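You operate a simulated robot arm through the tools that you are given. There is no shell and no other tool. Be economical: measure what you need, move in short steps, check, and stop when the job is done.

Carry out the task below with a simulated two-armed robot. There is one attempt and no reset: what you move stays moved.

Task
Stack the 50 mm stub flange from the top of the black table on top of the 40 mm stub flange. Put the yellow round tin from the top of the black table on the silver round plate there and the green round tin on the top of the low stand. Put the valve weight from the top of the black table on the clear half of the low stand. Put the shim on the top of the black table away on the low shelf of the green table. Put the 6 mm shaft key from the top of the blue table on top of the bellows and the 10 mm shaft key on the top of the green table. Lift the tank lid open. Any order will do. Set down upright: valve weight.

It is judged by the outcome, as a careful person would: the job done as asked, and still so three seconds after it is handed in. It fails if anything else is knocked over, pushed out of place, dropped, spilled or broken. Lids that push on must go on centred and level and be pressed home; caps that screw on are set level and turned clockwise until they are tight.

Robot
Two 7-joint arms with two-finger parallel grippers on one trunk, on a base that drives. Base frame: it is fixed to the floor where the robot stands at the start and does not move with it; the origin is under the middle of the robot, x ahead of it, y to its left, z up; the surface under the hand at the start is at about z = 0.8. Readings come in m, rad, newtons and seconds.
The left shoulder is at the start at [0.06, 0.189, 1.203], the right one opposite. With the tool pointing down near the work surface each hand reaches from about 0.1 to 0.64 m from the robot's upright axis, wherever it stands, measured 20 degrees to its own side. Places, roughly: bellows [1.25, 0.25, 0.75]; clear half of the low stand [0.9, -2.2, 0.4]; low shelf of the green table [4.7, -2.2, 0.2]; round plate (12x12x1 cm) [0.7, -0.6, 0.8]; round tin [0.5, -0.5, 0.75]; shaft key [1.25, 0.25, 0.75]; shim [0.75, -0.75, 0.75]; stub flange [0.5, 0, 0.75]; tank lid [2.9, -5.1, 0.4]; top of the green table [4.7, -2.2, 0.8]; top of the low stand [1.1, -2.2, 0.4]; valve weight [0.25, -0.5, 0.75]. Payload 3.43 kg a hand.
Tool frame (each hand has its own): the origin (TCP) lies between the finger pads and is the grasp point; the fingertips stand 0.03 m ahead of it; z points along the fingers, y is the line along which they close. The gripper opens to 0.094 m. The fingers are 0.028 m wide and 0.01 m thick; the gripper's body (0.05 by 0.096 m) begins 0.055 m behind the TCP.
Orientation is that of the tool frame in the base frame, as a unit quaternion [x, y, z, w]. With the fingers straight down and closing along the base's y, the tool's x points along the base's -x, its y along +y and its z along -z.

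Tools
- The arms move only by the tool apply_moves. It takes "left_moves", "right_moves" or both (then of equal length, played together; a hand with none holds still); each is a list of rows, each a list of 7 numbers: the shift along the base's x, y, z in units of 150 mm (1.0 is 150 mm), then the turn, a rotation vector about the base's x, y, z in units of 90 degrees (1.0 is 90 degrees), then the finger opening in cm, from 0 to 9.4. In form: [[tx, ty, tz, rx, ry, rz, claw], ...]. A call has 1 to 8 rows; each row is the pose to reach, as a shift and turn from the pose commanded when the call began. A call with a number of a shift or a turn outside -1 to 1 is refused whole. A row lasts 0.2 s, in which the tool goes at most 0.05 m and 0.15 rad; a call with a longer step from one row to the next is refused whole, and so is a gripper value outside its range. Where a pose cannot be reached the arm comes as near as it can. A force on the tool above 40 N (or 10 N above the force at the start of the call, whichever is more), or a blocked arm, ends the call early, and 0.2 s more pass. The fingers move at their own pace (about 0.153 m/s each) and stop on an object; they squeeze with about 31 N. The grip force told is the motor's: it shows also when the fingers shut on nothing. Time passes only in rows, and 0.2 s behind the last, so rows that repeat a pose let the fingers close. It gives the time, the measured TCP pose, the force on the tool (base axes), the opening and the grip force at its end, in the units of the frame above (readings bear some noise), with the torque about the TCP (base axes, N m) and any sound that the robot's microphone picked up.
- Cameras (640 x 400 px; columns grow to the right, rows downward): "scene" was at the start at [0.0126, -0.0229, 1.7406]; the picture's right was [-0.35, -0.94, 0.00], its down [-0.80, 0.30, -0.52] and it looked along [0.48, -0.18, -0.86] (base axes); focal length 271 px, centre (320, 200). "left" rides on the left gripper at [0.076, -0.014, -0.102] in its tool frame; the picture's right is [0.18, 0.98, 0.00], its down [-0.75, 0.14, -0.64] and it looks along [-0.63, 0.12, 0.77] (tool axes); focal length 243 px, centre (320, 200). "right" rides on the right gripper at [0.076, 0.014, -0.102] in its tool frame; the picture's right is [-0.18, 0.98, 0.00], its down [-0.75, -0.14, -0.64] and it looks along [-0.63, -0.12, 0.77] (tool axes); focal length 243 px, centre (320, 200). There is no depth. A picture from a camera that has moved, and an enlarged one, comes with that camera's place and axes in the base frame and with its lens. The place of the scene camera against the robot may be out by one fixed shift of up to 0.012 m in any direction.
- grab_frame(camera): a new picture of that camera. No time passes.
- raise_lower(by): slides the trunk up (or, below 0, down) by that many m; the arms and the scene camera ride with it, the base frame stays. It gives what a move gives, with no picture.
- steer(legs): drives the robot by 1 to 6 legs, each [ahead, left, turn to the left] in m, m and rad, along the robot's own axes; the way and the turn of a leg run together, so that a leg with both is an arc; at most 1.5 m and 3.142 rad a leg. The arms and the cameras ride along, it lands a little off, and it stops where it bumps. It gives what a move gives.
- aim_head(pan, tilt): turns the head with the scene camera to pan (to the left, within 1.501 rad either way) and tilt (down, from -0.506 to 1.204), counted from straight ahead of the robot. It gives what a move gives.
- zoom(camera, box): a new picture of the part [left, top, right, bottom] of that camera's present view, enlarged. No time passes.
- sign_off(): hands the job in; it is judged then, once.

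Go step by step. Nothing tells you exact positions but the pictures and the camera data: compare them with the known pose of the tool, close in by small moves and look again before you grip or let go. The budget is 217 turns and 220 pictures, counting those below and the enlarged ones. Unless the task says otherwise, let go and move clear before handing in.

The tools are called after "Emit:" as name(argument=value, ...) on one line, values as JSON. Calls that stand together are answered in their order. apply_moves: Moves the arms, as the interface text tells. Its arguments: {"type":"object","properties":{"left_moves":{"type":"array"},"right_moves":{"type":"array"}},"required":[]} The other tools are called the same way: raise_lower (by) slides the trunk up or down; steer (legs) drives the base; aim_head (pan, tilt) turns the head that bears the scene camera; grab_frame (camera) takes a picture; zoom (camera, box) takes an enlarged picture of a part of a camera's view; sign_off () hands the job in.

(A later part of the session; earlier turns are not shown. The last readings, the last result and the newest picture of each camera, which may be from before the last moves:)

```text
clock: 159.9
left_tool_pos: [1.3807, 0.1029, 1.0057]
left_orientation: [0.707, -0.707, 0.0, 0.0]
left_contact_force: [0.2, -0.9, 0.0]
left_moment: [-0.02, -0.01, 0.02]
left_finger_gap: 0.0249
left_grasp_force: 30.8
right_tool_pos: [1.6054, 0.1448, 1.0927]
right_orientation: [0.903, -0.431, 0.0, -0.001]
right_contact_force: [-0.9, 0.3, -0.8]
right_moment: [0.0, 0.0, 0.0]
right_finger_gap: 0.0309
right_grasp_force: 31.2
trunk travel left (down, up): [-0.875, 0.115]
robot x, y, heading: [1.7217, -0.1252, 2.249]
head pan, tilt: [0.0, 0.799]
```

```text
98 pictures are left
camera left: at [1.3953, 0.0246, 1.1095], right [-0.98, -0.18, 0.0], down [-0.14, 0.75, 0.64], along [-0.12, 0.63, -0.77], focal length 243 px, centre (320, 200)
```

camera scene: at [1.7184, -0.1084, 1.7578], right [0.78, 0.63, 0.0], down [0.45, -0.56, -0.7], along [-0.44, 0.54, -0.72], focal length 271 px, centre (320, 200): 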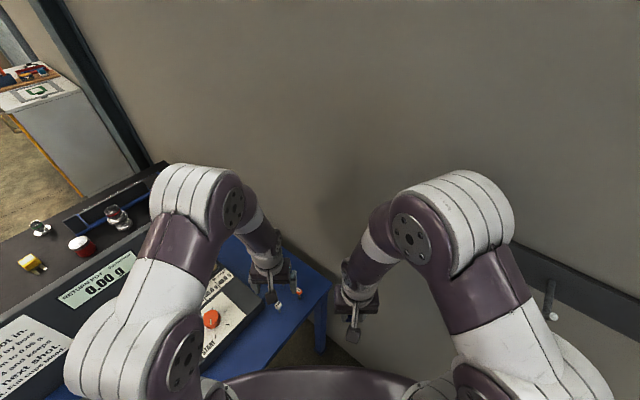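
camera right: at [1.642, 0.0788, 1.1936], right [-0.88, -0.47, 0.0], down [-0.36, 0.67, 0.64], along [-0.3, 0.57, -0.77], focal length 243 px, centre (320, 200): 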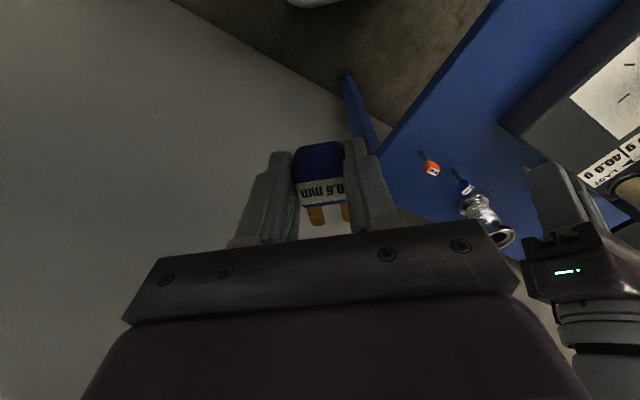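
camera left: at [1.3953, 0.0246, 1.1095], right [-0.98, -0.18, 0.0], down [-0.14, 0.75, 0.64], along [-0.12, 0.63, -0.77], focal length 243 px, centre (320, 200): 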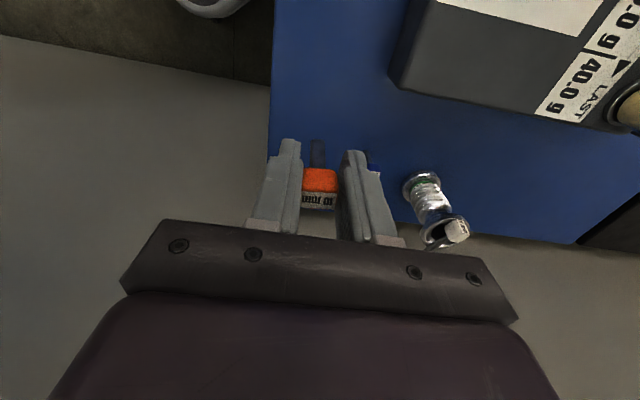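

Both hands loaded (shim, 10 mm key). Raise the left hand, back away and turn to face −y to plan the route to the green table.

Emit:
apply_moves(left_moves=[[0.15, -0.2, 0.2, 0, 0, 0.09, 1], [0.3, -0.4, 0.4, 0, 0, 0.18, 1], [0.3, -0.55, 0.55, 0, 0, 0.27, 1], [0.3, -0.7, 0.6, 0, 0, 0.36, 1], [0.3, -0.8, 0.6, 0, 0, 0.43, 1]])

Emit:
steer(legs=[[-0.25, 0, 0], [0, 0, 2.46]])

Emit:
aim_head(pan=0.6, tilt=0.3)

Emit:
grab_frame(camera="scene")

```text
clock: 161.1
left_tool_pos: [1.4256, -0.0185, 1.0979]
left_orientation: [0.902, -0.431, 0.0, 0.0]
left_contact_force: [0.1, 0.0, -0.3]
left_moment: [-0.01, 0.02, 0.0]
left_finger_gap: 0.025
left_grasp_force: 30.6
right_tool_pos: [1.6057, 0.1464, 1.0916]
right_orientation: [0.902, -0.431, 0.0, 0.001]
right_contact_force: [-0.5, -0.1, -0.8]
right_moment: [0.01, -0.04, 0.03]
right_finger_gap: 0.0312
right_grasp_force: 30.7
trunk travel left (down, up): [-0.875, 0.115]
robot x, y, heading: [1.7208, -0.1233, 2.245]
head pan, tilt: [0.0, 0.799]
```

```text
clock: 168.8
left_tool_pos: [2.0507, -0.5829, 1.0968]
left_orientation: [0.696, 0.718, 0.001, 0.0]
left_contact_force: [-0.6, -0.7, 0.6]
left_moment: [0.0, 0.03, 0.0]
left_finger_gap: 0.025
left_grasp_force: 30.4
right_tool_pos: [1.8084, -0.6057, 1.0918]
right_orientation: [0.695, 0.719, 0.0, 0.0]
right_contact_force: [-0.2, 1.0, -1.0]
right_moment: [0.03, -0.03, -0.02]
right_finger_gap: 0.0309
right_grasp_force: 30.9
trunk travel left (down, up): [-0.875, 0.115]
robot x, y, heading: [1.8785, -0.3184, -1.538]
head pan, tilt: [0.0, 0.799]
```

```text
clock: 169.8
left_tool_pos: [2.0499, -0.5825, 1.0973]
left_orientation: [0.697, 0.717, 0.001, 0.0]
left_contact_force: [-0.6, 0.2, -0.2]
left_moment: [0.0, 0.02, 0.0]
left_finger_gap: 0.0248
left_grasp_force: 31.5
right_tool_pos: [1.8074, -0.6055, 1.0919]
right_orientation: [0.695, 0.719, 0.0, -0.001]
right_contact_force: [0.0, -0.8, -0.4]
right_moment: [0.02, -0.03, 0.03]
right_finger_gap: 0.0309
right_grasp_force: 31.2
trunk travel left (down, up): [-0.875, 0.115]
robot x, y, heading: [1.8768, -0.3171, -1.545]
head pan, tilt: [0.6, 0.3]
```

```text
97 pictures are left
camera scene: at [1.9404, -0.3336, 1.802], right [-0.81, -0.59, 0.0], down [-0.17, 0.24, -0.95], along [0.56, -0.77, -0.3], focal length 271 px, centre (320, 200)
```

scene: 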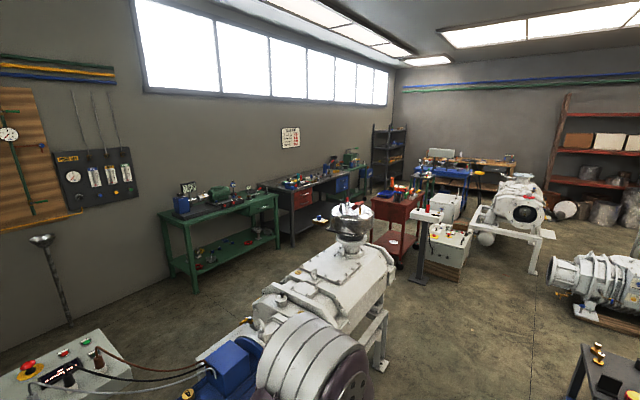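

Green table: front edge x≈4.47, y −1.54…−2.8. Route: down to y≈−2.62, then +x between the machine and the pedestal.

Emit:
steer(legs=[[1.5, 0, 0], [0.8, 0, 0], [0, 0, 1.545]])

Emit:
aim_head(pan=0, tilt=0.5)

Emit:
grab_frame(camera="scene")

```text
clock: 184.9
left_tool_pos: [2.2196, -2.4646, 1.0976]
left_orientation: [0.008, 1.0, 0.0, -0.001]
left_contact_force: [0.0, 0.1, 0.4]
left_moment: [0.03, 0.02, 0.01]
left_finger_gap: 0.0248
left_grasp_force: 30.5
right_tool_pos: [2.2299, -2.7066, 1.0925]
right_orientation: [0.006, 1.0, 0.0, 0.0]
right_contact_force: [-0.9, -0.2, -0.7]
right_moment: [0.01, 0.01, -0.02]
right_finger_gap: 0.0308
right_grasp_force: 30.9
trunk travel left (down, up): [-0.875, 0.115]
robot x, y, heading: [1.9479, -2.6214, -0.014]
head pan, tilt: [0.6, 0.3]
```

```text
clock: 185.9
left_tool_pos: [2.2193, -2.4631, 1.0968]
left_orientation: [0.008, 1.0, 0.0, -0.001]
left_contact_force: [-1.0, 0.2, -1.1]
left_moment: [-0.01, 0.01, 0.01]
left_finger_gap: 0.025
left_grasp_force: 31.5
right_tool_pos: [2.2301, -2.7057, 1.092]
right_orientation: [0.006, 1.0, -0.001, -0.001]
right_contact_force: [1.2, 0.6, -0.9]
right_moment: [-0.01, 0.03, 0.03]
right_finger_gap: 0.0311
right_grasp_force: 31.1
trunk travel left (down, up): [-0.875, 0.115]
robot x, y, heading: [1.9441, -2.6213, -0.02]
head pan, tilt: [0.0, 0.499]
```

```text
96 pictures are left
camera scene: at [1.9882, -2.6221, 1.7837], right [-0.01, -1.0, 0.0], down [-0.48, 0.01, -0.88], along [0.88, -0.01, -0.48], focal length 271 px, centre (320, 200)
```

scene: 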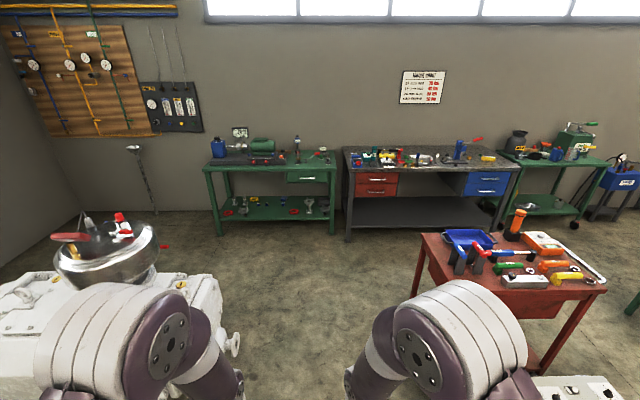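

Green table ahead (left one). Shift right 0.13 for clearance, drive ahead, then angle toward its front.

Emit:
steer(legs=[[0, -0.13, 0.02], [1.4, 0, 0], [0.4, 0.4, 0]])

Emit:
aim_head(pan=0, tilt=0.8)

Emit:
grab_frame(camera="scene")

```text
clock: 196.5
left_tool_pos: [3.9967, -2.207, 1.0973]
left_orientation: [0.011, 1.0, 0.001, 0.0]
left_contact_force: [0.0, 0.1, 0.1]
left_moment: [-0.03, 0.01, 0.0]
left_finger_gap: 0.025
left_grasp_force: 30.7
right_tool_pos: [4.0064, -2.4523, 1.0917]
right_orientation: [0.01, 1.0, 0.001, 0.0]
right_contact_force: [0.0, -0.4, -0.4]
right_moment: [0.01, 0.02, -0.02]
right_finger_gap: 0.0309
right_grasp_force: 31.0
trunk travel left (down, up): [-0.875, 0.115]
robot x, y, heading: [3.7265, -2.3652, -0.016]
head pan, tilt: [0.0, 0.499]
```

```text
clock: 197.3
left_tool_pos: [3.9978, -2.2069, 1.0972]
left_orientation: [0.011, 1.0, 0.0, -0.001]
left_contact_force: [0.5, 0.2, -1.6]
left_moment: [-0.02, 0.0, 0.01]
left_finger_gap: 0.0249
left_grasp_force: 30.7
right_tool_pos: [4.0077, -2.4493, 1.0912]
right_orientation: [0.009, 1.0, -0.001, -0.001]
right_contact_force: [-0.5, 0.3, -0.1]
right_moment: [0.01, 0.01, 0.01]
right_finger_gap: 0.0309
right_grasp_force: 31.6
trunk travel left (down, up): [-0.875, 0.115]
robot x, y, heading: [3.7279, -2.3651, -0.024]
head pan, tilt: [0.0, 0.799]
```

```text
95 pictures are left
camera scene: at [3.7559, -2.364, 1.7578], right [-0.02, -1.0, 0.0], down [-0.72, 0.01, -0.7], along [0.7, -0.01, -0.72], focal length 271 px, centre (320, 200)
```

scene: 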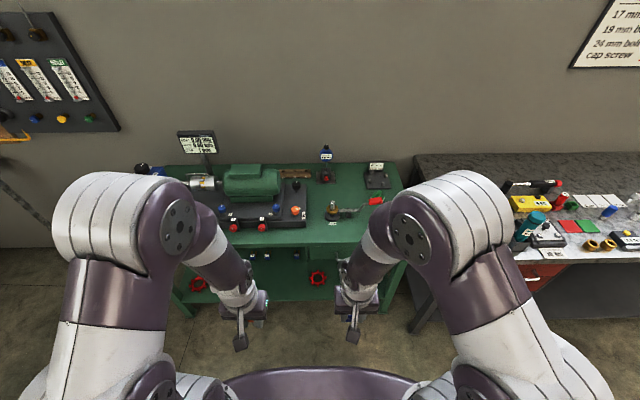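

Emit:
zoom(camera="scene", box=[150, 130, 430, 320])

Emit:
grab_frame(camera="right")

```text
2.11 times, centred on (290, 225) of scene
camera zoom: at [3.7559, -2.364, 1.7578], right [-0.02, -1.0, 0.0], down [-0.72, 0.01, -0.7], along [0.7, -0.01, -0.72], focal length 571 px, centre (383, 147)
```

zoom: 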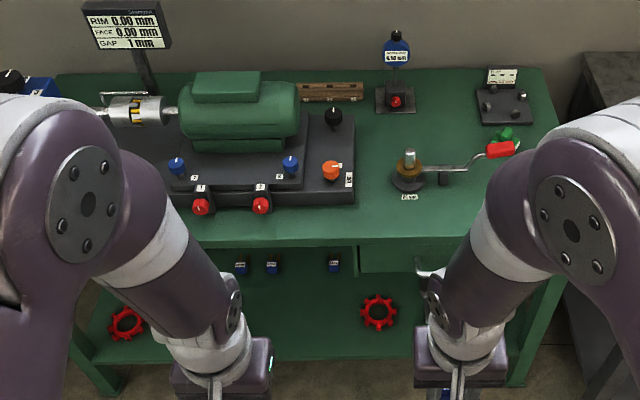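

```text
93 pictures are left
camera right: at [3.9314, -2.4332, 1.1936], right [0.2, 0.98, 0.0], down [0.75, -0.15, 0.64], along [0.63, -0.13, -0.77], focal length 243 px, centre (320, 200)
```

right: 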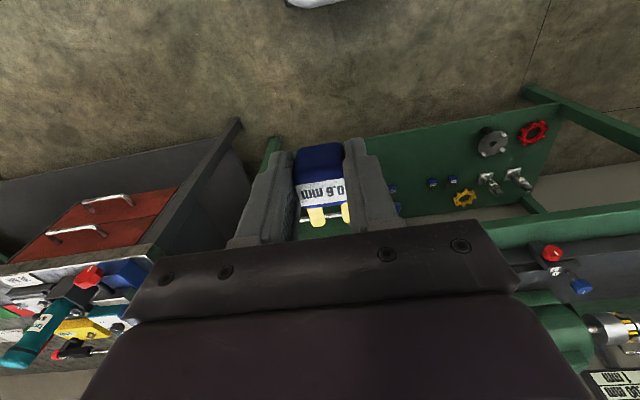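

Clear spot for the 10 mm key on the top: ≈(4.465,-2.35), between the front edge (x≈4.425) and the gearbox. Drive ahead 0.22 and move the left hand there.

Emit:
steer(legs=[[0.22, 0, 0.02]])

Emit:
apply_moves(left_moves=[[0.25, -0.1, 0, 0, 0, 0, 1], [0.5, -0.2, 0, 0, 0, 0, 1], [0.75, -0.35, 0, 0, 0, 0, 1], [1.0, -0.5, 0, 0, 0, 0, 1], [1.0, -0.7, -0.1, 0, 0, 0, 1]])

Emit:
grab_frame(camera="left")

```text
clock: 199.0
left_tool_pos: [4.21, -2.2031, 1.0977]
left_orientation: [0.0, 1.0, 0.0, -0.001]
left_contact_force: [-0.5, -0.6, 0.1]
left_moment: [-0.03, -0.02, 0.01]
left_finger_gap: 0.0249
left_grasp_force: 31.5
right_tool_pos: [4.2265, -2.4453, 1.0919]
right_orientation: [-0.002, 1.0, 0.001, 0.0]
right_contact_force: [1.1, 0.3, 0.2]
right_moment: [0.03, 0.02, -0.02]
right_finger_gap: 0.0309
right_grasp_force: 30.7
trunk travel left (down, up): [-0.875, 0.115]
robot x, y, heading: [3.9426, -2.3666, 0.007]
head pan, tilt: [0.0, 0.799]
```

```text
clock: 200.2
left_tool_pos: [4.3636, -2.3079, 1.0826]
left_orientation: [-0.001, 1.0, 0.001, -0.001]
left_contact_force: [0.1, -0.7, -0.7]
left_moment: [0.02, -0.02, -0.02]
left_finger_gap: 0.025
left_grasp_force: 31.3
right_tool_pos: [4.2271, -2.4463, 1.0909]
right_orientation: [-0.002, 1.0, 0.0, 0.0]
right_contact_force: [-0.1, -0.6, -0.7]
right_moment: [0.01, 0.0, 0.02]
right_finger_gap: 0.0309
right_grasp_force: 30.9
trunk travel left (down, up): [-0.875, 0.115]
robot x, y, heading: [3.9469, -2.3676, 0.002]
head pan, tilt: [0.0, 0.799]
```

```text
92 pictures are left
camera left: at [4.2874, -2.3223, 1.1848], right [-0.18, 0.98, 0.0], down [0.75, 0.14, 0.64], along [0.63, 0.12, -0.77], focal length 243 px, centre (320, 200)
```

left: 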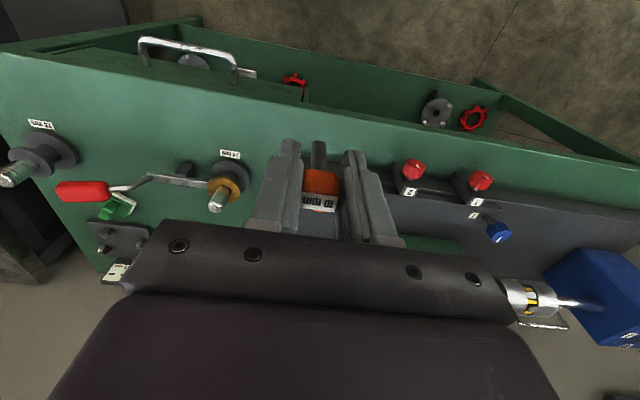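

Target spot (4.475,-2.36) is clear. Move over and lower.

Emit:
apply_moves(left_moves=[[0.25, -0.15, -0.1, 0, 0, 0, 1], [0.5, -0.25, -0.25, 0, 0, 0, 1], [0.74, -0.35, -0.4, 0, 0, 0, 1], [0.74, -0.35, -0.7, 0, 0, 0, 1], [0.74, -0.35, -1.0, 0, 0, 0, 1]])

Emit:
grab_frame(camera="left")

Emit:
zoom(camera="scene", box=[250, 160, 410, 300])

```text
clock: 201.4
left_tool_pos: [4.4758, -2.3593, 0.9333]
left_orientation: [0.0, 1.0, 0.0, 0.0]
left_contact_force: [0.1, 0.1, 0.2]
left_moment: [-0.02, 0.0, -0.01]
left_finger_gap: 0.0249
left_grasp_force: 30.8
right_tool_pos: [4.2285, -2.446, 1.0917]
right_orientation: [-0.003, 1.0, 0.0, -0.001]
right_contact_force: [-0.1, 0.1, -0.4]
right_moment: [-0.03, 0.03, 0.0]
right_finger_gap: 0.0311
right_grasp_force: 30.6
trunk travel left (down, up): [-0.875, 0.115]
robot x, y, heading: [3.9427, -2.3666, 0.002]
head pan, tilt: [0.0, 0.799]
```

```text
91 pictures are left
camera left: at [4.3998, -2.374, 1.0358], right [-0.18, 0.98, 0.0], down [0.75, 0.14, 0.64], along [0.63, 0.12, -0.77], focal length 243 px, centre (320, 200)
```

left: 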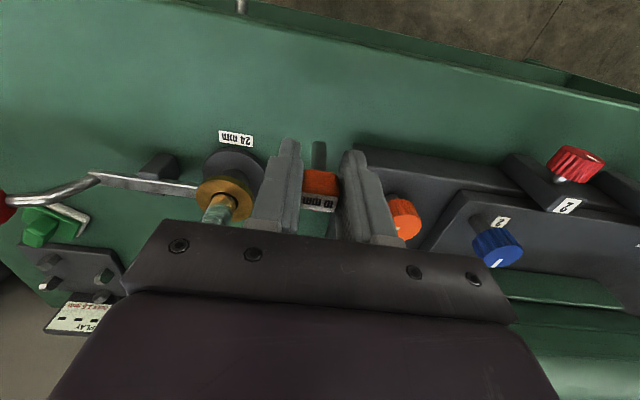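

```text
2.86 times, centred on (330, 230) of scene
camera zoom: at [3.9751, -2.366, 1.7578], right [0.0, -1.0, 0.0], down [-0.72, 0.0, -0.7], along [0.7, 0.0, -0.72], focal length 775 px, centre (291, 114)
```

zoom: 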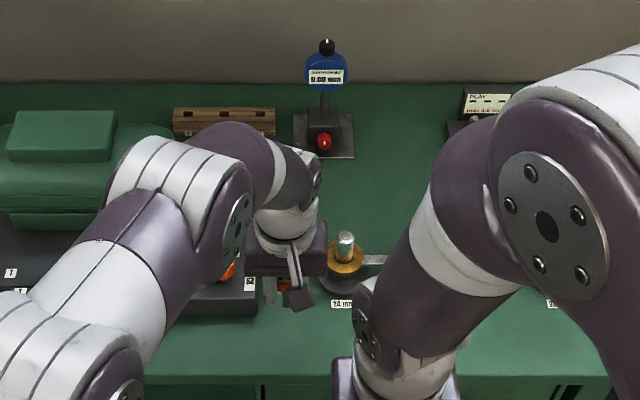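

Point under the key is clear. Lower to near contact.

Emit:
apply_moves(left_moves=[[0, 0, -0.2, 0, 0, 0, 1], [0, 0, -0.35, 0, 0, 0, 1], [0, 0, -0.45, 0, 0, 0, 1], [0, 0, -0.47, 0, 0, 0, 1]])

Emit:
grab_frame(camera="left")

```text
clock: 202.4
left_tool_pos: [4.4753, -2.3619, 0.8613]
left_orientation: [0.0, 1.0, 0.0, 0.0]
left_contact_force: [0.0, -0.6, 0.1]
left_moment: [0.03, -0.01, 0.0]
left_finger_gap: 0.025
left_grasp_force: 31.6
right_tool_pos: [4.2277, -2.4448, 1.0914]
right_orientation: [-0.003, 1.0, 0.0, 0.0]
right_contact_force: [0.3, 0.4, -0.8]
right_moment: [0.02, 0.01, 0.0]
right_finger_gap: 0.0308
right_grasp_force: 31.3
trunk travel left (down, up): [-0.875, 0.115]
robot x, y, heading: [3.9433, -2.3666, 0.005]
head pan, tilt: [0.0, 0.799]
```

```text
89 pictures are left
camera left: at [4.3986, -2.3766, 0.9637], right [-0.18, 0.98, 0.0], down [0.75, 0.14, 0.64], along [0.63, 0.12, -0.77], focal length 243 px, centre (320, 200)
```

left: 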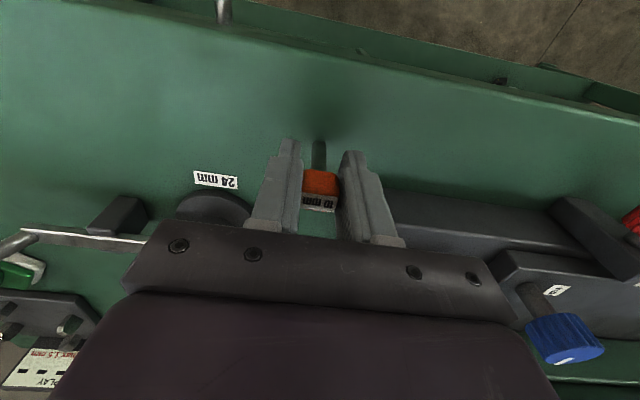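

Emit:
apply_moves(left_moves=[[0, 0, -0.015, 0, 0, 0, 1], [0, 0, -0.03, 0, 0, 0, 1], [0, 0, -0.04, 0, 0, 0, 1], [0, 0, -0.04, 0, 0, 0, 1]])

```text
clock: 203.4
left_tool_pos: [4.475, -2.3619, 0.8572]
left_orientation: [0.0, 1.0, 0.001, 0.002]
left_contact_force: [-0.6, 1.0, 17.6]
left_moment: [0.03, 0.03, 0.0]
left_finger_gap: 0.025
left_grasp_force: 31.1
right_tool_pos: [4.2251, -2.4454, 1.0925]
right_orientation: [-0.003, 1.0, 0.0, 0.001]
right_contact_force: [-0.3, -0.2, -0.5]
right_moment: [0.01, -0.02, 0.01]
right_finger_gap: 0.0311
right_grasp_force: 30.6
trunk travel left (down, up): [-0.875, 0.115]
robot x, y, heading: [3.9402, -2.3672, 0.003]
head pan, tilt: [0.0, 0.799]
```

Standing on the table. Relax slightly, release and rise.

Emit:
apply_moves(left_moves=[[0, 0, 0.01, 0, 0, 0, 1], [0, 0, 0.01, 0, 0, 0, 2.9], [0, 0, 0.01, 0, 0, 0, 4.2], [0, 0, 0.01, 0, 0, 0, 4.2], [0, 0, 0.2, 0, 0, 0, 4.2], [0, 0, 0.5, 0, 0, 0, 4.2], [0, 0, 0.8, 0, 0, 0, 4.2], [-0.1, 0, 1.0, 0, 0, 0, 4.2]])

Emit:
grab_frame(camera="left")

```text
clock: 205.2
left_tool_pos: [4.4574, -2.3598, 1.0068]
left_orientation: [-0.001, 1.0, 0.001, -0.002]
left_contact_force: [-0.8, -0.5, -0.2]
left_moment: [0.02, 0.03, -0.02]
left_finger_gap: 0.042
left_grasp_force: 0.0
right_tool_pos: [4.2262, -2.4458, 1.0917]
right_orientation: [-0.002, 1.0, 0.0, -0.001]
right_contact_force: [-0.8, 0.2, -1.0]
right_moment: [0.01, 0.0, -0.01]
right_finger_gap: 0.0311
right_grasp_force: 31.3
trunk travel left (down, up): [-0.875, 0.115]
robot x, y, heading: [3.9441, -2.3684, 0.001]
head pan, tilt: [0.0, 0.799]
```

```text
88 pictures are left
camera left: at [4.3813, -2.3756, 1.1088], right [-0.18, 0.98, 0.0], down [0.75, 0.14, 0.64], along [0.63, 0.12, -0.77], focal length 243 px, centre (320, 200)
```

left: 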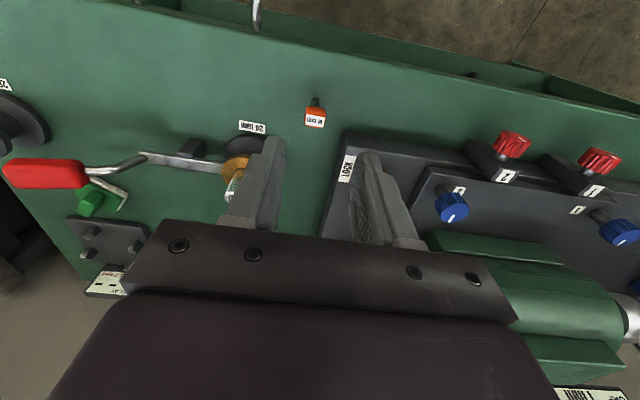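

The 10 mm key stands on the green table. Retract the left hand, back off, and lower the trunk to view the shelf.

Emit:
apply_moves(left_moves=[[-0.3, 0.1, 0.1, 0, 0, 0, 4.2], [-0.6, 0.2, 0.1, 0, 0, 0, 4.2], [-0.9, 0.35, 0.1, 0, 0, 0, 4.2], [-1.0, 0.6, 0.1, 0, 0, 0, 4.2]])

Emit:
steer(legs=[[-0.2, 0, 0]])

Emit:
raise_lower(by=-0.55)

Emit:
grab_frame(camera="scene")

Emit:
grab_frame(camera="right")

```text
refused: row 3 steps farther than a row can; nothing moved
```

```text
clock: 206.8
left_tool_pos: [4.2674, -2.3615, 1.0047]
left_orientation: [0.001, 1.0, 0.001, 0.0]
left_contact_force: [0.7, 0.1, -0.3]
left_moment: [-0.01, 0.01, -0.02]
left_finger_gap: 0.042
left_grasp_force: 0.1
right_tool_pos: [4.0356, -2.4478, 1.09]
right_orientation: [-0.002, 1.0, 0.0, -0.001]
right_contact_force: [0.6, -0.7, -1.2]
right_moment: [0.0, 0.01, 0.02]
right_finger_gap: 0.0309
right_grasp_force: 31.1
trunk travel left (down, up): [-0.875, 0.115]
robot x, y, heading: [3.7502, -2.3652, -0.007]
head pan, tilt: [0.0, 0.799]
```

```text
refused: -0.55 is not a number from -0.4 to 0.4
```

```text
87 pictures are left
camera scene: at [3.7833, -2.3663, 1.7576], right [0.0, -1.0, 0.0], down [-0.72, 0.0, -0.7], along [0.7, 0.0, -0.72], focal length 271 px, centre (320, 200)
```

scene: 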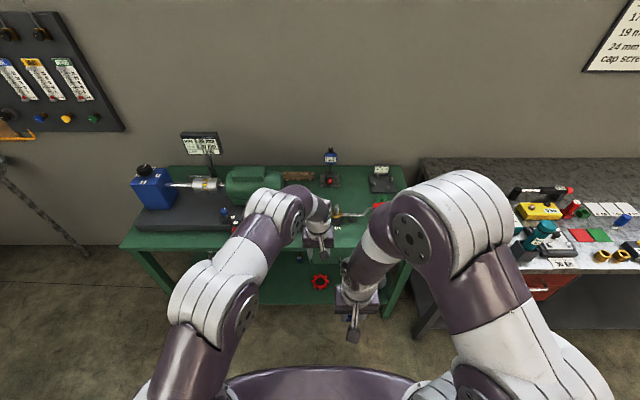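

```text
86 pictures are left
camera right: at [3.9595, -2.4314, 1.1932], right [0.18, 0.98, 0.0], down [0.76, -0.14, 0.64], along [0.63, -0.12, -0.77], focal length 243 px, centre (320, 200)
```

right: 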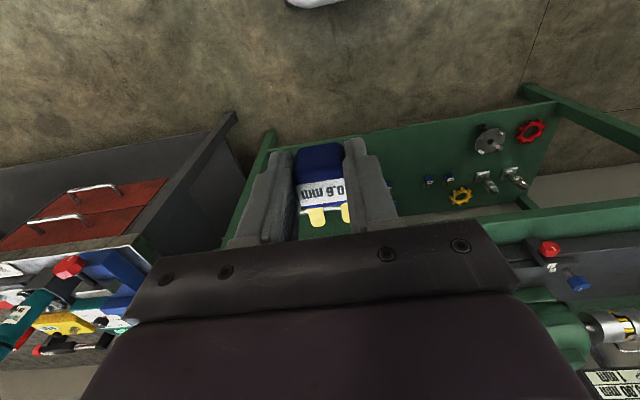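

Redo: retract the left hand, then lower the trunk 0.4 (hands are outside the table edge).

Emit:
apply_moves(left_moves=[[-0.3, 0.1, 0.05, 0, 0, 0, 4.2], [-0.6, 0.2, 0.1, 0, 0, 0, 4.2], [-0.85, 0.35, 0.1, 0, 0, 0, 4.2], [-1.0, 0.6, 0.1, 0, 0, 0, 4.2], [-1.0, 0.8, 0.1, 0, 0, 0, 4.2]])

Emit:
raise_lower(by=-0.4)

Emit:
raise_lower(by=-0.15)

Emit:
aim_head(pan=0, tilt=0.7)

Emit:
grab_frame(camera="scene")

```text
clock: 207.9
left_tool_pos: [4.1159, -2.2411, 1.0207]
left_orientation: [0.001, 1.0, 0.0, -0.001]
left_contact_force: [-0.4, 0.4, 0.7]
left_moment: [-0.05, -0.03, 0.02]
left_finger_gap: 0.0421
left_grasp_force: 0.0
right_tool_pos: [4.0346, -2.4466, 1.0915]
right_orientation: [-0.003, 1.0, -0.001, -0.001]
right_contact_force: [0.1, -0.5, -1.5]
right_moment: [0.02, -0.02, -0.03]
right_finger_gap: 0.0309
right_grasp_force: 30.7
trunk travel left (down, up): [-0.875, 0.115]
robot x, y, heading: [3.751, -2.3672, 0.001]
head pan, tilt: [0.0, 0.799]
```

```text
clock: 211.8
left_tool_pos: [4.1172, -2.2433, 0.6224]
left_orientation: [0.0, 1.0, -0.001, -0.001]
left_contact_force: [1.0, -0.1, 0.3]
left_moment: [0.0, 0.02, -0.04]
left_finger_gap: 0.0418
left_grasp_force: 0.0
right_tool_pos: [4.0339, -2.4468, 0.6913]
right_orientation: [-0.002, 1.0, 0.0, -0.001]
right_contact_force: [0.3, -0.5, -0.2]
right_moment: [0.0, 0.01, -0.03]
right_finger_gap: 0.0314
right_grasp_force: 30.9
trunk travel left (down, up): [-0.475, 0.515]
robot x, y, heading: [3.7504, -2.368, 0.001]
head pan, tilt: [0.0, 0.799]
```

```text
clock: 213.5
left_tool_pos: [4.1163, -2.2422, 0.4711]
left_orientation: [0.0, 1.0, 0.0, -0.001]
left_contact_force: [-1.0, 0.0, 0.9]
left_moment: [0.0, 0.02, 0.01]
left_finger_gap: 0.0421
left_grasp_force: 0.0
right_tool_pos: [4.0347, -2.4462, 0.5423]
right_orientation: [-0.002, 1.0, 0.0, 0.0]
right_contact_force: [-0.1, -0.2, -1.5]
right_moment: [0.04, -0.02, 0.02]
right_finger_gap: 0.0308
right_grasp_force: 30.9
trunk travel left (down, up): [-0.325, 0.665]
robot x, y, heading: [3.7516, -2.3642, -0.002]
head pan, tilt: [0.0, 0.799]
```

```text
clock: 214.2
left_tool_pos: [4.1172, -2.2424, 0.4727]
left_orientation: [0.0, 1.0, 0.001, -0.001]
left_contact_force: [-0.1, -0.8, 1.1]
left_moment: [0.05, 0.06, 0.01]
left_finger_gap: 0.0416
left_grasp_force: 0.1
right_tool_pos: [4.0358, -2.4458, 0.5404]
right_orientation: [-0.002, 1.0, 0.0, 0.0]
right_contact_force: [0.0, 0.8, -0.7]
right_moment: [0.01, 0.01, -0.02]
right_finger_gap: 0.0309
right_grasp_force: 31.0
trunk travel left (down, up): [-0.325, 0.665]
robot x, y, heading: [3.7489, -2.3687, -0.0]
head pan, tilt: [0.0, 0.7]
```

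```text
85 pictures are left
camera scene: at [3.785, -2.3663, 1.2159], right [0.0, -1.0, 0.0], down [-0.64, 0.0, -0.76], along [0.76, 0.0, -0.64], focal length 271 px, centre (320, 200)
```

scene: 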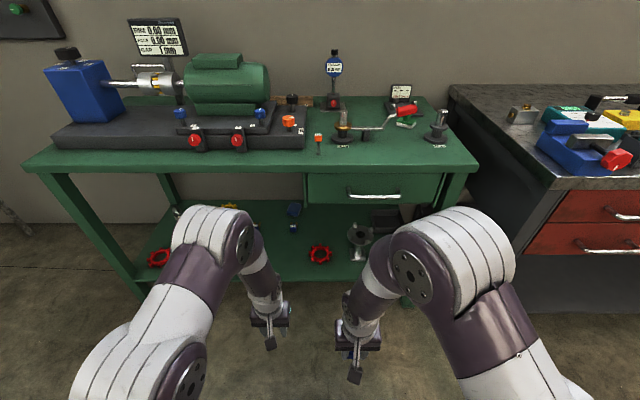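

Emit:
zoom(camera="scene", box=[130, 190, 430, 300])

Emit:
grab_frame(camera="left")

Emit:
grab_frame(camera="right")

```text
2.13 times, centred on (280, 245) of scene
camera zoom: at [3.785, -2.3663, 1.2159], right [0.0, -1.0, 0.0], down [-0.64, 0.0, -0.76], along [0.76, 0.0, -0.64], focal length 579 px, centre (405, 104)
```

zoom: 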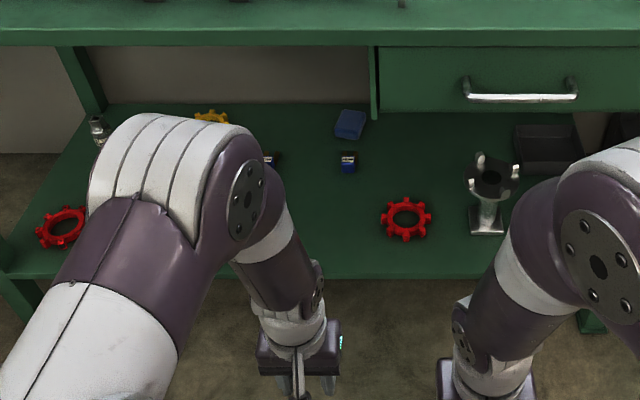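

```text
83 pictures are left
camera left: at [4.0402, -2.2574, 0.5744], right [-0.18, 0.98, 0.0], down [0.75, 0.14, 0.64], along [0.63, 0.12, -0.77], focal length 243 px, centre (320, 200)
```

left: 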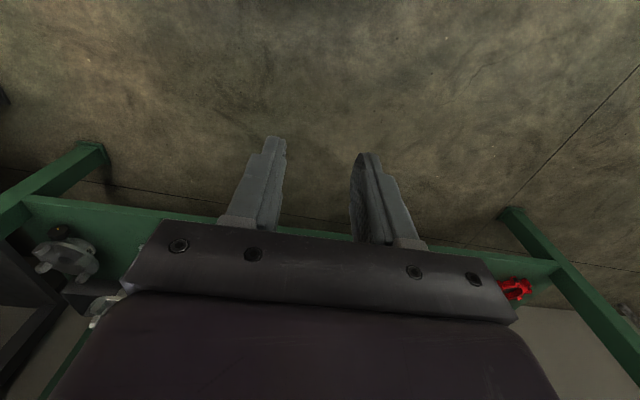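

```text
82 pictures are left
camera right: at [3.9578, -2.4314, 0.6436], right [0.18, 0.98, 0.0], down [0.75, -0.14, 0.64], along [0.63, -0.12, -0.77], focal length 243 px, centre (320, 200)
```

right: 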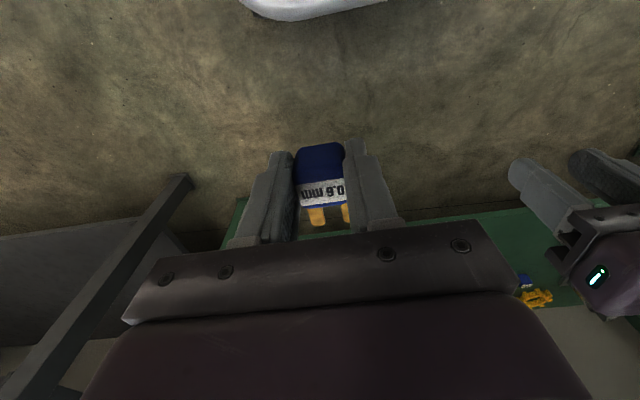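

Shelf spot for the shim: ≈(4.53,-2.20), clear left of the red handwheel. Retract the left hand a bit and reposition.

Emit:
apply_moves(left_moves=[[-0.2, 0.1, 0.1, 0, 0, 0, 4.2], [-0.45, 0.2, 0.2, 0, 0, 0, 4.2], [-0.65, 0.3, 0.3, 0, 0, 0, 4.2]])

Emit:
steer(legs=[[0, 0.24, 0], [0.22, 0, 0]])

Emit:
grab_frame(camera="scene")

```text
clock: 215.0
left_tool_pos: [4.0211, -2.2005, 0.5149]
left_orientation: [0.0, 1.0, 0.0, -0.001]
left_contact_force: [0.0, -0.5, -0.9]
left_moment: [-0.02, -0.01, -0.01]
left_finger_gap: 0.0417
left_grasp_force: 0.1
right_tool_pos: [4.0341, -2.4464, 0.5413]
right_orientation: [-0.002, 1.0, 0.001, 0.0]
right_contact_force: [0.2, 0.0, -0.8]
right_moment: [0.0, 0.0, -0.01]
right_finger_gap: 0.0309
right_grasp_force: 30.7
trunk travel left (down, up): [-0.325, 0.665]
robot x, y, heading: [3.7507, -2.3695, -0.0]
head pan, tilt: [0.0, 0.7]
```

```text
clock: 218.1
left_tool_pos: [4.2427, -1.9587, 0.5144]
left_orientation: [-0.001, 1.0, 0.0, -0.001]
left_contact_force: [-0.5, -0.3, 0.1]
left_moment: [0.03, 0.03, 0.04]
left_finger_gap: 0.042
left_grasp_force: 0.0
right_tool_pos: [4.2551, -2.2057, 0.5404]
right_orientation: [-0.003, 1.0, 0.0, -0.002]
right_contact_force: [0.5, -0.7, 0.1]
right_moment: [0.02, 0.0, 0.01]
right_finger_gap: 0.0308
right_grasp_force: 30.9
trunk travel left (down, up): [-0.325, 0.665]
robot x, y, heading: [3.9722, -2.1295, 0.005]
head pan, tilt: [0.0, 0.7]
```

```text
81 pictures are left
camera scene: at [4.0064, -2.1255, 1.2159], right [0.0, -1.0, 0.0], down [-0.64, 0.0, -0.76], along [0.76, 0.0, -0.64], focal length 271 px, centre (320, 200)
```

scene: 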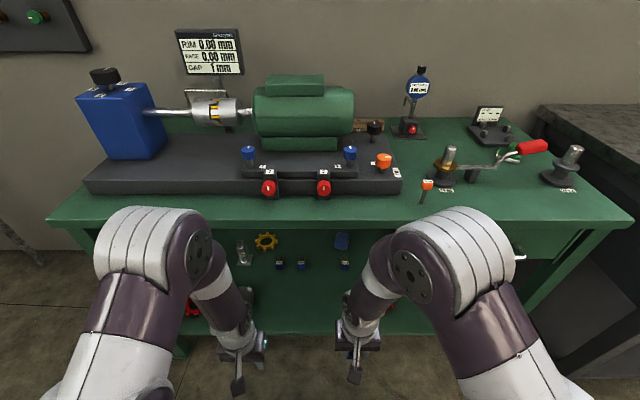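

The elbow could come near the table's edge; back off, lower the trunk further so the arm goes in more horizontally.

Emit:
steer(legs=[[-0.22, 0, 0]])

Emit:
apply_moves(left_moves=[[0, 0, 0.25, 0, 0, 0, 4.2], [0, 0, 0.5, 0, 0, 0, 4.2], [0, 0, 0.75, 0, 0, 0, 4.2], [0, 0, 0.9, 0, 0, 0, 4.2]], right_moves=[[0, 0, 0.25, 0, 0, 0, 2], [0, 0, 0.5, 0, 0, 0, 2], [0, 0, 0.75, 0, 0, 0, 2], [0, 0, 0.8, 0, 0, 0, 2]])

Emit:
raise_lower(by=-0.28)

Emit:
grab_frame(camera="scene")

```text
clock: 219.8
left_tool_pos: [4.0135, -1.9605, 0.5152]
left_orientation: [-0.001, 1.0, 0.001, 0.0]
left_contact_force: [-1.2, -0.2, -0.1]
left_moment: [0.01, 0.0, 0.01]
left_finger_gap: 0.042
left_grasp_force: 0.1
right_tool_pos: [4.0283, -2.206, 0.5423]
right_orientation: [-0.002, 1.0, 0.0, 0.0]
right_contact_force: [-0.8, 0.0, -1.6]
right_moment: [-0.04, -0.01, -0.01]
right_finger_gap: 0.0312
right_grasp_force: 30.8
trunk travel left (down, up): [-0.325, 0.665]
robot x, y, heading: [3.7428, -2.1293, 0.004]
head pan, tilt: [0.0, 0.7]
```

```text
clock: 220.8
left_tool_pos: [4.0153, -1.9608, 0.6483]
left_orientation: [-0.001, 1.0, 0.001, -0.001]
left_contact_force: [0.3, 0.0, -0.3]
left_moment: [0.0, 0.0, 0.01]
left_finger_gap: 0.0419
left_grasp_force: 0.1
right_tool_pos: [4.0286, -2.2068, 0.6624]
right_orientation: [-0.003, 1.0, -0.001, -0.001]
right_contact_force: [-1.1, 0.8, -0.2]
right_moment: [0.0, -0.04, 0.02]
right_finger_gap: 0.0309
right_grasp_force: 30.7
trunk travel left (down, up): [-0.325, 0.665]
robot x, y, heading: [3.7432, -2.1319, 0.005]
head pan, tilt: [0.0, 0.7]
```

```text
clock: 223.6
left_tool_pos: [4.0141, -1.9614, 0.3685]
left_orientation: [-0.001, 1.0, 0.0, -0.001]
left_contact_force: [0.9, -0.8, -0.5]
left_moment: [0.01, 0.0, 0.01]
left_finger_gap: 0.042
left_grasp_force: 0.0
right_tool_pos: [4.0289, -2.2066, 0.3827]
right_orientation: [-0.003, 1.0, 0.0, -0.001]
right_contact_force: [0.3, -0.3, -0.4]
right_moment: [0.03, 0.0, -0.02]
right_finger_gap: 0.031
right_grasp_force: 31.4
trunk travel left (down, up): [-0.045, 0.945]
robot x, y, heading: [3.7448, -2.127, 0.002]
head pan, tilt: [0.0, 0.7]
```

```text
80 pictures are left
camera scene: at [3.7784, -2.1264, 0.936], right [0.0, -1.0, 0.0], down [-0.64, 0.0, -0.76], along [0.76, 0.0, -0.64], focal length 271 px, centre (320, 200)
```

scene: 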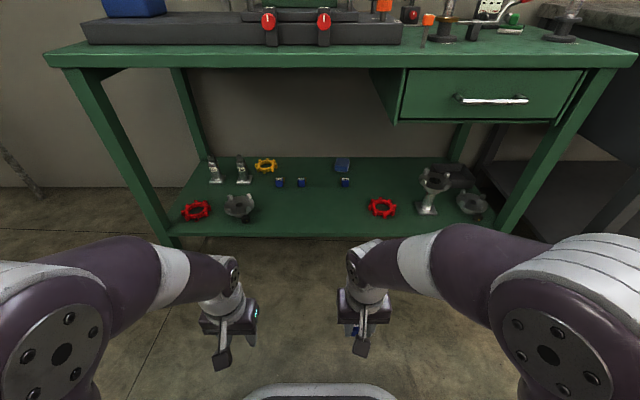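

Excellent view of the shelf; centre front area is clear. Drive ahead 0.25.

Emit:
steer(legs=[[0.25, 0.02, 0]])

Emit:
apply_moves(right_moves=[[0.25, 0, 0, 0, 0, 0, 2], [0.5, 0, -0.1, 0, 0, 0, 2], [0.75, 0, -0.15, 0, 0, 0, 2], [1.0, 0, -0.2, 0, 0, 0, 2]])

Emit:
grab_frame(camera="scene")

Emit:
grab_frame(camera="right")

```text
clock: 225.5
left_tool_pos: [4.2701, -1.9394, 0.3682]
left_orientation: [-0.001, 1.0, 0.0, 0.0]
left_contact_force: [-0.2, -0.5, 0.4]
left_moment: [0.01, -0.02, -0.02]
left_finger_gap: 0.0419
left_grasp_force: 0.1
right_tool_pos: [4.2841, -2.1836, 0.3823]
right_orientation: [-0.003, 1.0, 0.0, -0.001]
right_contact_force: [0.6, 0.1, -1.7]
right_moment: [0.0, -0.02, 0.01]
right_finger_gap: 0.0308
right_grasp_force: 31.1
trunk travel left (down, up): [-0.045, 0.945]
robot x, y, heading: [3.9981, -2.1085, 0.004]
head pan, tilt: [0.0, 0.7]
```

```text
clock: 226.5
left_tool_pos: [4.2692, -1.9388, 0.3688]
left_orientation: [-0.001, 1.0, 0.001, -0.001]
left_contact_force: [-0.3, 0.0, 0.6]
left_moment: [0.02, -0.02, 0.01]
left_finger_gap: 0.042
left_grasp_force: 0.1
right_tool_pos: [4.4331, -2.1835, 0.3548]
right_orientation: [-0.004, 1.0, -0.001, -0.001]
right_contact_force: [0.0, 0.2, -0.2]
right_moment: [0.0, 0.0, -0.02]
right_finger_gap: 0.031
right_grasp_force: 31.6
trunk travel left (down, up): [-0.045, 0.945]
robot x, y, heading: [3.9976, -2.1081, 0.0]
head pan, tilt: [0.0, 0.7]
```

```text
79 pictures are left
camera scene: at [4.0329, -2.1051, 0.936], right [0.01, -1.0, 0.0], down [-0.64, 0.0, -0.77], along [0.77, 0.0, -0.64], focal length 271 px, centre (320, 200)
```

scene: 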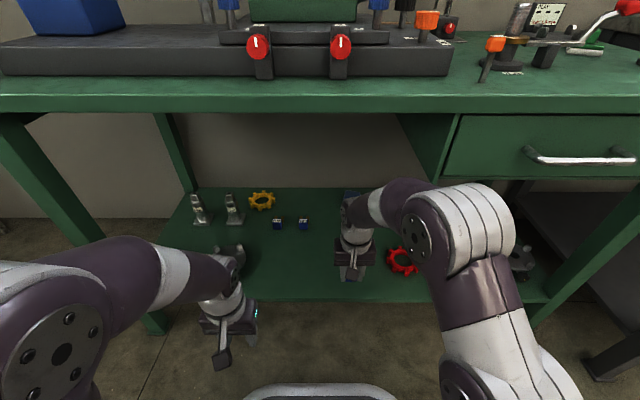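

```text
78 pictures are left
camera right: at [4.3563, -2.1696, 0.4562], right [0.18, 0.98, 0.0], down [0.76, -0.13, 0.64], along [0.63, -0.11, -0.77], focal length 243 px, centre (320, 200)
```

right: 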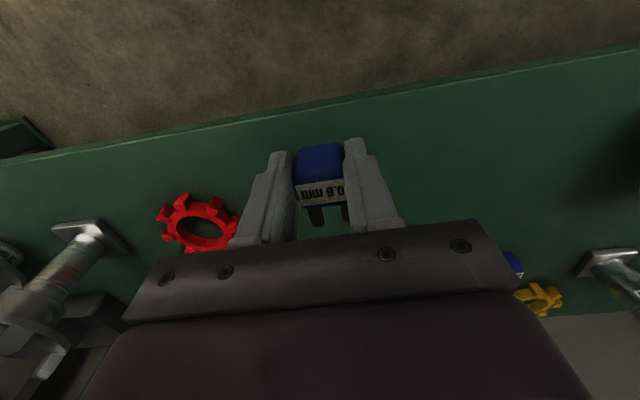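

Move in 10 cm and lower toward the shelf.

Emit:
apply_moves(right_moves=[[0.25, 0, -0.05, 0, 0, 0, 2], [0.5, 0, -0.15, 0, 0, 0, 2], [0.67, 0, -0.35, 0, 0, 0, 2], [0.67, 0, -0.55, 0, 0, 0, 2], [0.67, 0, -0.66, 0, 0, 0, 2]])

Emit:
grab_frame(camera="right")

```text
clock: 227.8
left_tool_pos: [4.2675, -1.9394, 0.3698]
left_orientation: [-0.002, 1.0, -0.001, 0.002]
left_contact_force: [-0.1, 0.7, 0.0]
left_moment: [-0.01, 0.01, -0.05]
left_finger_gap: 0.0419
left_grasp_force: 0.0
right_tool_pos: [4.5343, -2.1844, 0.2583]
right_orientation: [-0.004, 1.0, 0.0, 0.003]
right_contact_force: [-15.6, -1.7, 27.9]
right_moment: [-0.01, 0.49, 0.02]
right_finger_gap: 0.0308
right_grasp_force: 30.8
trunk travel left (down, up): [-0.045, 0.945]
robot x, y, heading: [3.9941, -2.108, 0.001]
head pan, tilt: [0.0, 0.7]
stopped in row 5 (right hand): the force on the tool passed its limit at 44 N (the readings are from after the stop); the commanded pose is now the measured one
```

```text
77 pictures are left
camera right: at [4.4569, -2.1688, 0.3606], right [0.18, 0.98, 0.0], down [0.75, -0.14, 0.65], along [0.64, -0.11, -0.76], focal length 243 px, centre (320, 200)
```

right: 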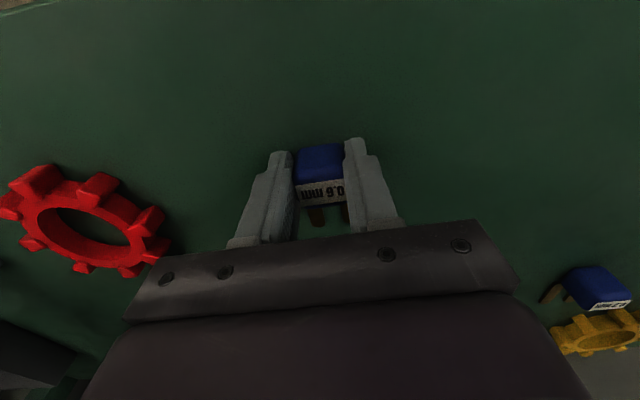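

Contact with the shelf (z≈0.22). Ease up 2 mm, release, and withdraw upward then out.

Emit:
apply_moves(right_moves=[[0, 0, 0.015, 0, 0, 0, 2], [0, 0, 0.015, 0, 0, 0, 4.5], [0, 0, 0.015, 0, 0, 0, 6.5], [0, 0, 0.015, 0, 0, 0, 6.5], [0, 0, 0.2, 0, 0, 0, 6.5], [0, 0, 0.45, 0, 0, 0, 6.5], [0, 0, 0.65, 0, 0, 0, 6.5], [-0.25, 0, 0.7, 0, 0, 0, 6.5]])

Emit:
grab_frame(camera="right")

```text
clock: 229.6
left_tool_pos: [4.2684, -1.9402, 0.3675]
left_orientation: [-0.002, 1.0, 0.001, -0.001]
left_contact_force: [0.4, -0.9, -0.2]
left_moment: [0.01, 0.01, 0.02]
left_finger_gap: 0.0421
left_grasp_force: 0.0
right_tool_pos: [4.4962, -2.1875, 0.3593]
right_orientation: [-0.003, 1.0, 0.0, 0.0]
right_contact_force: [0.1, -0.3, -0.1]
right_moment: [0.0, -0.01, -0.02]
right_finger_gap: 0.0649
right_grasp_force: 0.0
trunk travel left (down, up): [-0.045, 0.945]
robot x, y, heading: [3.9969, -2.108, 0.001]
head pan, tilt: [0.0, 0.7]
```

```text
76 pictures are left
camera right: at [4.4198, -2.1728, 0.4622], right [0.18, 0.98, 0.0], down [0.75, -0.13, 0.64], along [0.63, -0.11, -0.77], focal length 243 px, centre (320, 200)
```

right: 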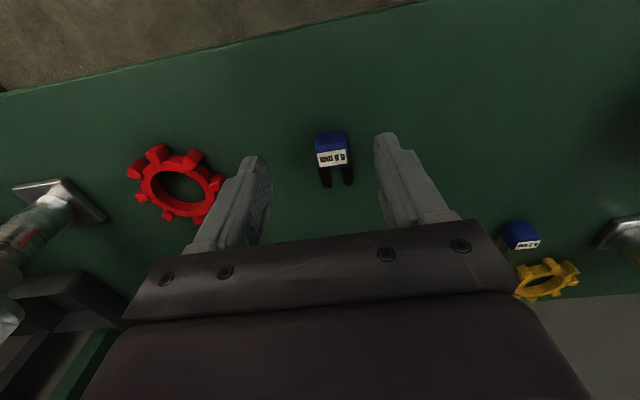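

Shim is on the shelf. Withdraw the hand, back off, and look toward the tank.

Emit:
apply_moves(right_moves=[[-0.3, 0, 0, 0, 0, 0, 6.5], [-0.6, 0, 0, 0, 0, 0, 6.5], [-0.9, 0, 0, 0, 0, 0, 6.5], [-1.0, 0, 0.1, 0, 0, 0, 6.5]])

Emit:
steer(legs=[[-0.35, 0, 0]])

Emit:
raise_lower(by=0.4)

Emit:
raise_lower(by=0.4)

Emit:
aim_head(pan=-1.45, tilt=0.45)

Emit:
grab_frame(camera="scene")

```text
clock: 230.6
left_tool_pos: [4.2683, -1.9391, 0.3681]
left_orientation: [-0.002, 1.0, 0.0, -0.001]
left_contact_force: [0.7, 0.0, -0.3]
left_moment: [-0.01, -0.01, 0.0]
left_finger_gap: 0.0421
left_grasp_force: 0.1
right_tool_pos: [4.3434, -2.1852, 0.3768]
right_orientation: [-0.003, 1.0, 0.0, 0.0]
right_contact_force: [0.1, 0.0, 0.3]
right_moment: [-0.04, 0.0, 0.01]
right_finger_gap: 0.0651
right_grasp_force: 0.1
trunk travel left (down, up): [-0.045, 0.945]
robot x, y, heading: [3.9987, -2.1062, 0.01]
head pan, tilt: [0.0, 0.7]
```

```text
clock: 232.8
left_tool_pos: [3.9288, -1.9399, 0.368]
left_orientation: [-0.008, 1.0, 0.0, 0.0]
left_contact_force: [-0.2, 0.1, 0.3]
left_moment: [0.01, -0.01, 0.01]
left_finger_gap: 0.0419
left_grasp_force: 0.1
right_tool_pos: [4.0076, -2.1852, 0.3778]
right_orientation: [-0.011, 1.0, 0.0, 0.001]
right_contact_force: [0.7, 0.1, -0.3]
right_moment: [0.01, -0.01, -0.02]
right_finger_gap: 0.065
right_grasp_force: 0.1
trunk travel left (down, up): [-0.045, 0.945]
robot x, y, heading: [3.6589, -2.1088, 0.021]
head pan, tilt: [0.0, 0.7]
```

```text
clock: 236.6
left_tool_pos: [3.9289, -1.9404, 0.7677]
left_orientation: [-0.008, 1.0, 0.0, -0.001]
left_contact_force: [0.4, -0.1, 0.4]
left_moment: [-0.01, 0.0, -0.04]
left_finger_gap: 0.042
left_grasp_force: 0.0
right_tool_pos: [4.0089, -2.1852, 0.7789]
right_orientation: [-0.011, 1.0, 0.0, 0.001]
right_contact_force: [-1.0, 0.5, 0.5]
right_moment: [0.0, 0.01, 0.01]
right_finger_gap: 0.0649
right_grasp_force: 0.1
trunk travel left (down, up): [-0.445, 0.545]
robot x, y, heading: [3.6626, -2.1108, 0.015]
head pan, tilt: [0.0, 0.7]
```

```text
clock: 240.4
left_tool_pos: [3.9294, -1.9406, 1.1678]
left_orientation: [-0.008, 1.0, 0.0, 0.0]
left_contact_force: [-0.1, -0.3, -0.3]
left_moment: [-0.03, 0.0, -0.02]
left_finger_gap: 0.0421
left_grasp_force: 0.2
right_tool_pos: [4.0084, -2.1847, 1.177]
right_orientation: [-0.01, 1.0, 0.001, 0.001]
right_contact_force: [0.2, 0.9, 0.1]
right_moment: [0.0, -0.02, -0.01]
right_finger_gap: 0.0648
right_grasp_force: 0.0
trunk travel left (down, up): [-0.845, 0.145]
robot x, y, heading: [3.6642, -2.1105, 0.023]
head pan, tilt: [0.0, 0.7]
```

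```text
clock: 242.0
left_tool_pos: [3.929, -1.9393, 1.1684]
left_orientation: [-0.008, 1.0, 0.001, -0.001]
left_contact_force: [-0.5, 0.1, 0.1]
left_moment: [-0.01, 0.01, -0.06]
left_finger_gap: 0.0417
left_grasp_force: 0.2
right_tool_pos: [4.0077, -2.1842, 1.1773]
right_orientation: [-0.01, 1.0, 0.0, 0.001]
right_contact_force: [0.2, -1.0, 0.0]
right_moment: [-0.01, 0.0, -0.03]
right_finger_gap: 0.065
right_grasp_force: 0.0
trunk travel left (down, up): [-0.845, 0.145]
robot x, y, heading: [3.664, -2.1124, 0.015]
head pan, tilt: [-1.45, 0.45]
```

```text
75 pictures are left
camera scene: at [3.6234, -2.2015, 1.7581], right [-0.99, -0.14, 0.0], down [-0.06, 0.43, -0.9], along [0.13, -0.89, -0.44], focal length 271 px, centre (320, 200)
```

scene: 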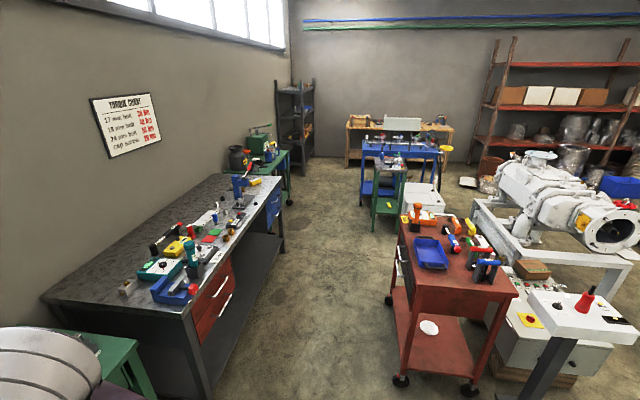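

Emit:
zoom(camera="scene", box=[350, 120, 490, 230])

```text
3.64 times, centred on (420, 175) of scene
camera zoom: at [3.6234, -2.2015, 1.7581], right [-0.99, -0.14, 0.0], down [-0.06, 0.43, -0.9], along [0.13, -0.89, -0.44], focal length 987 px, centre (-44, 291)
```

zoom: 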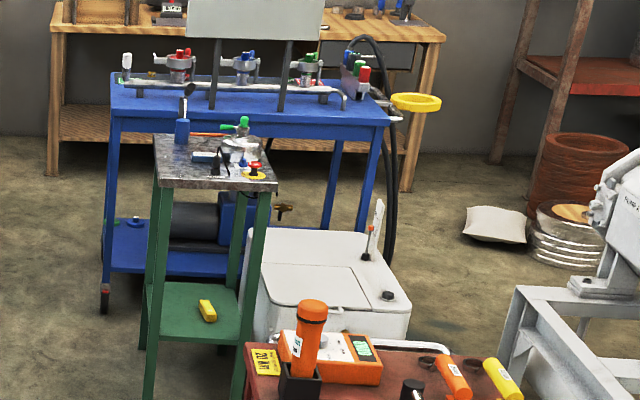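

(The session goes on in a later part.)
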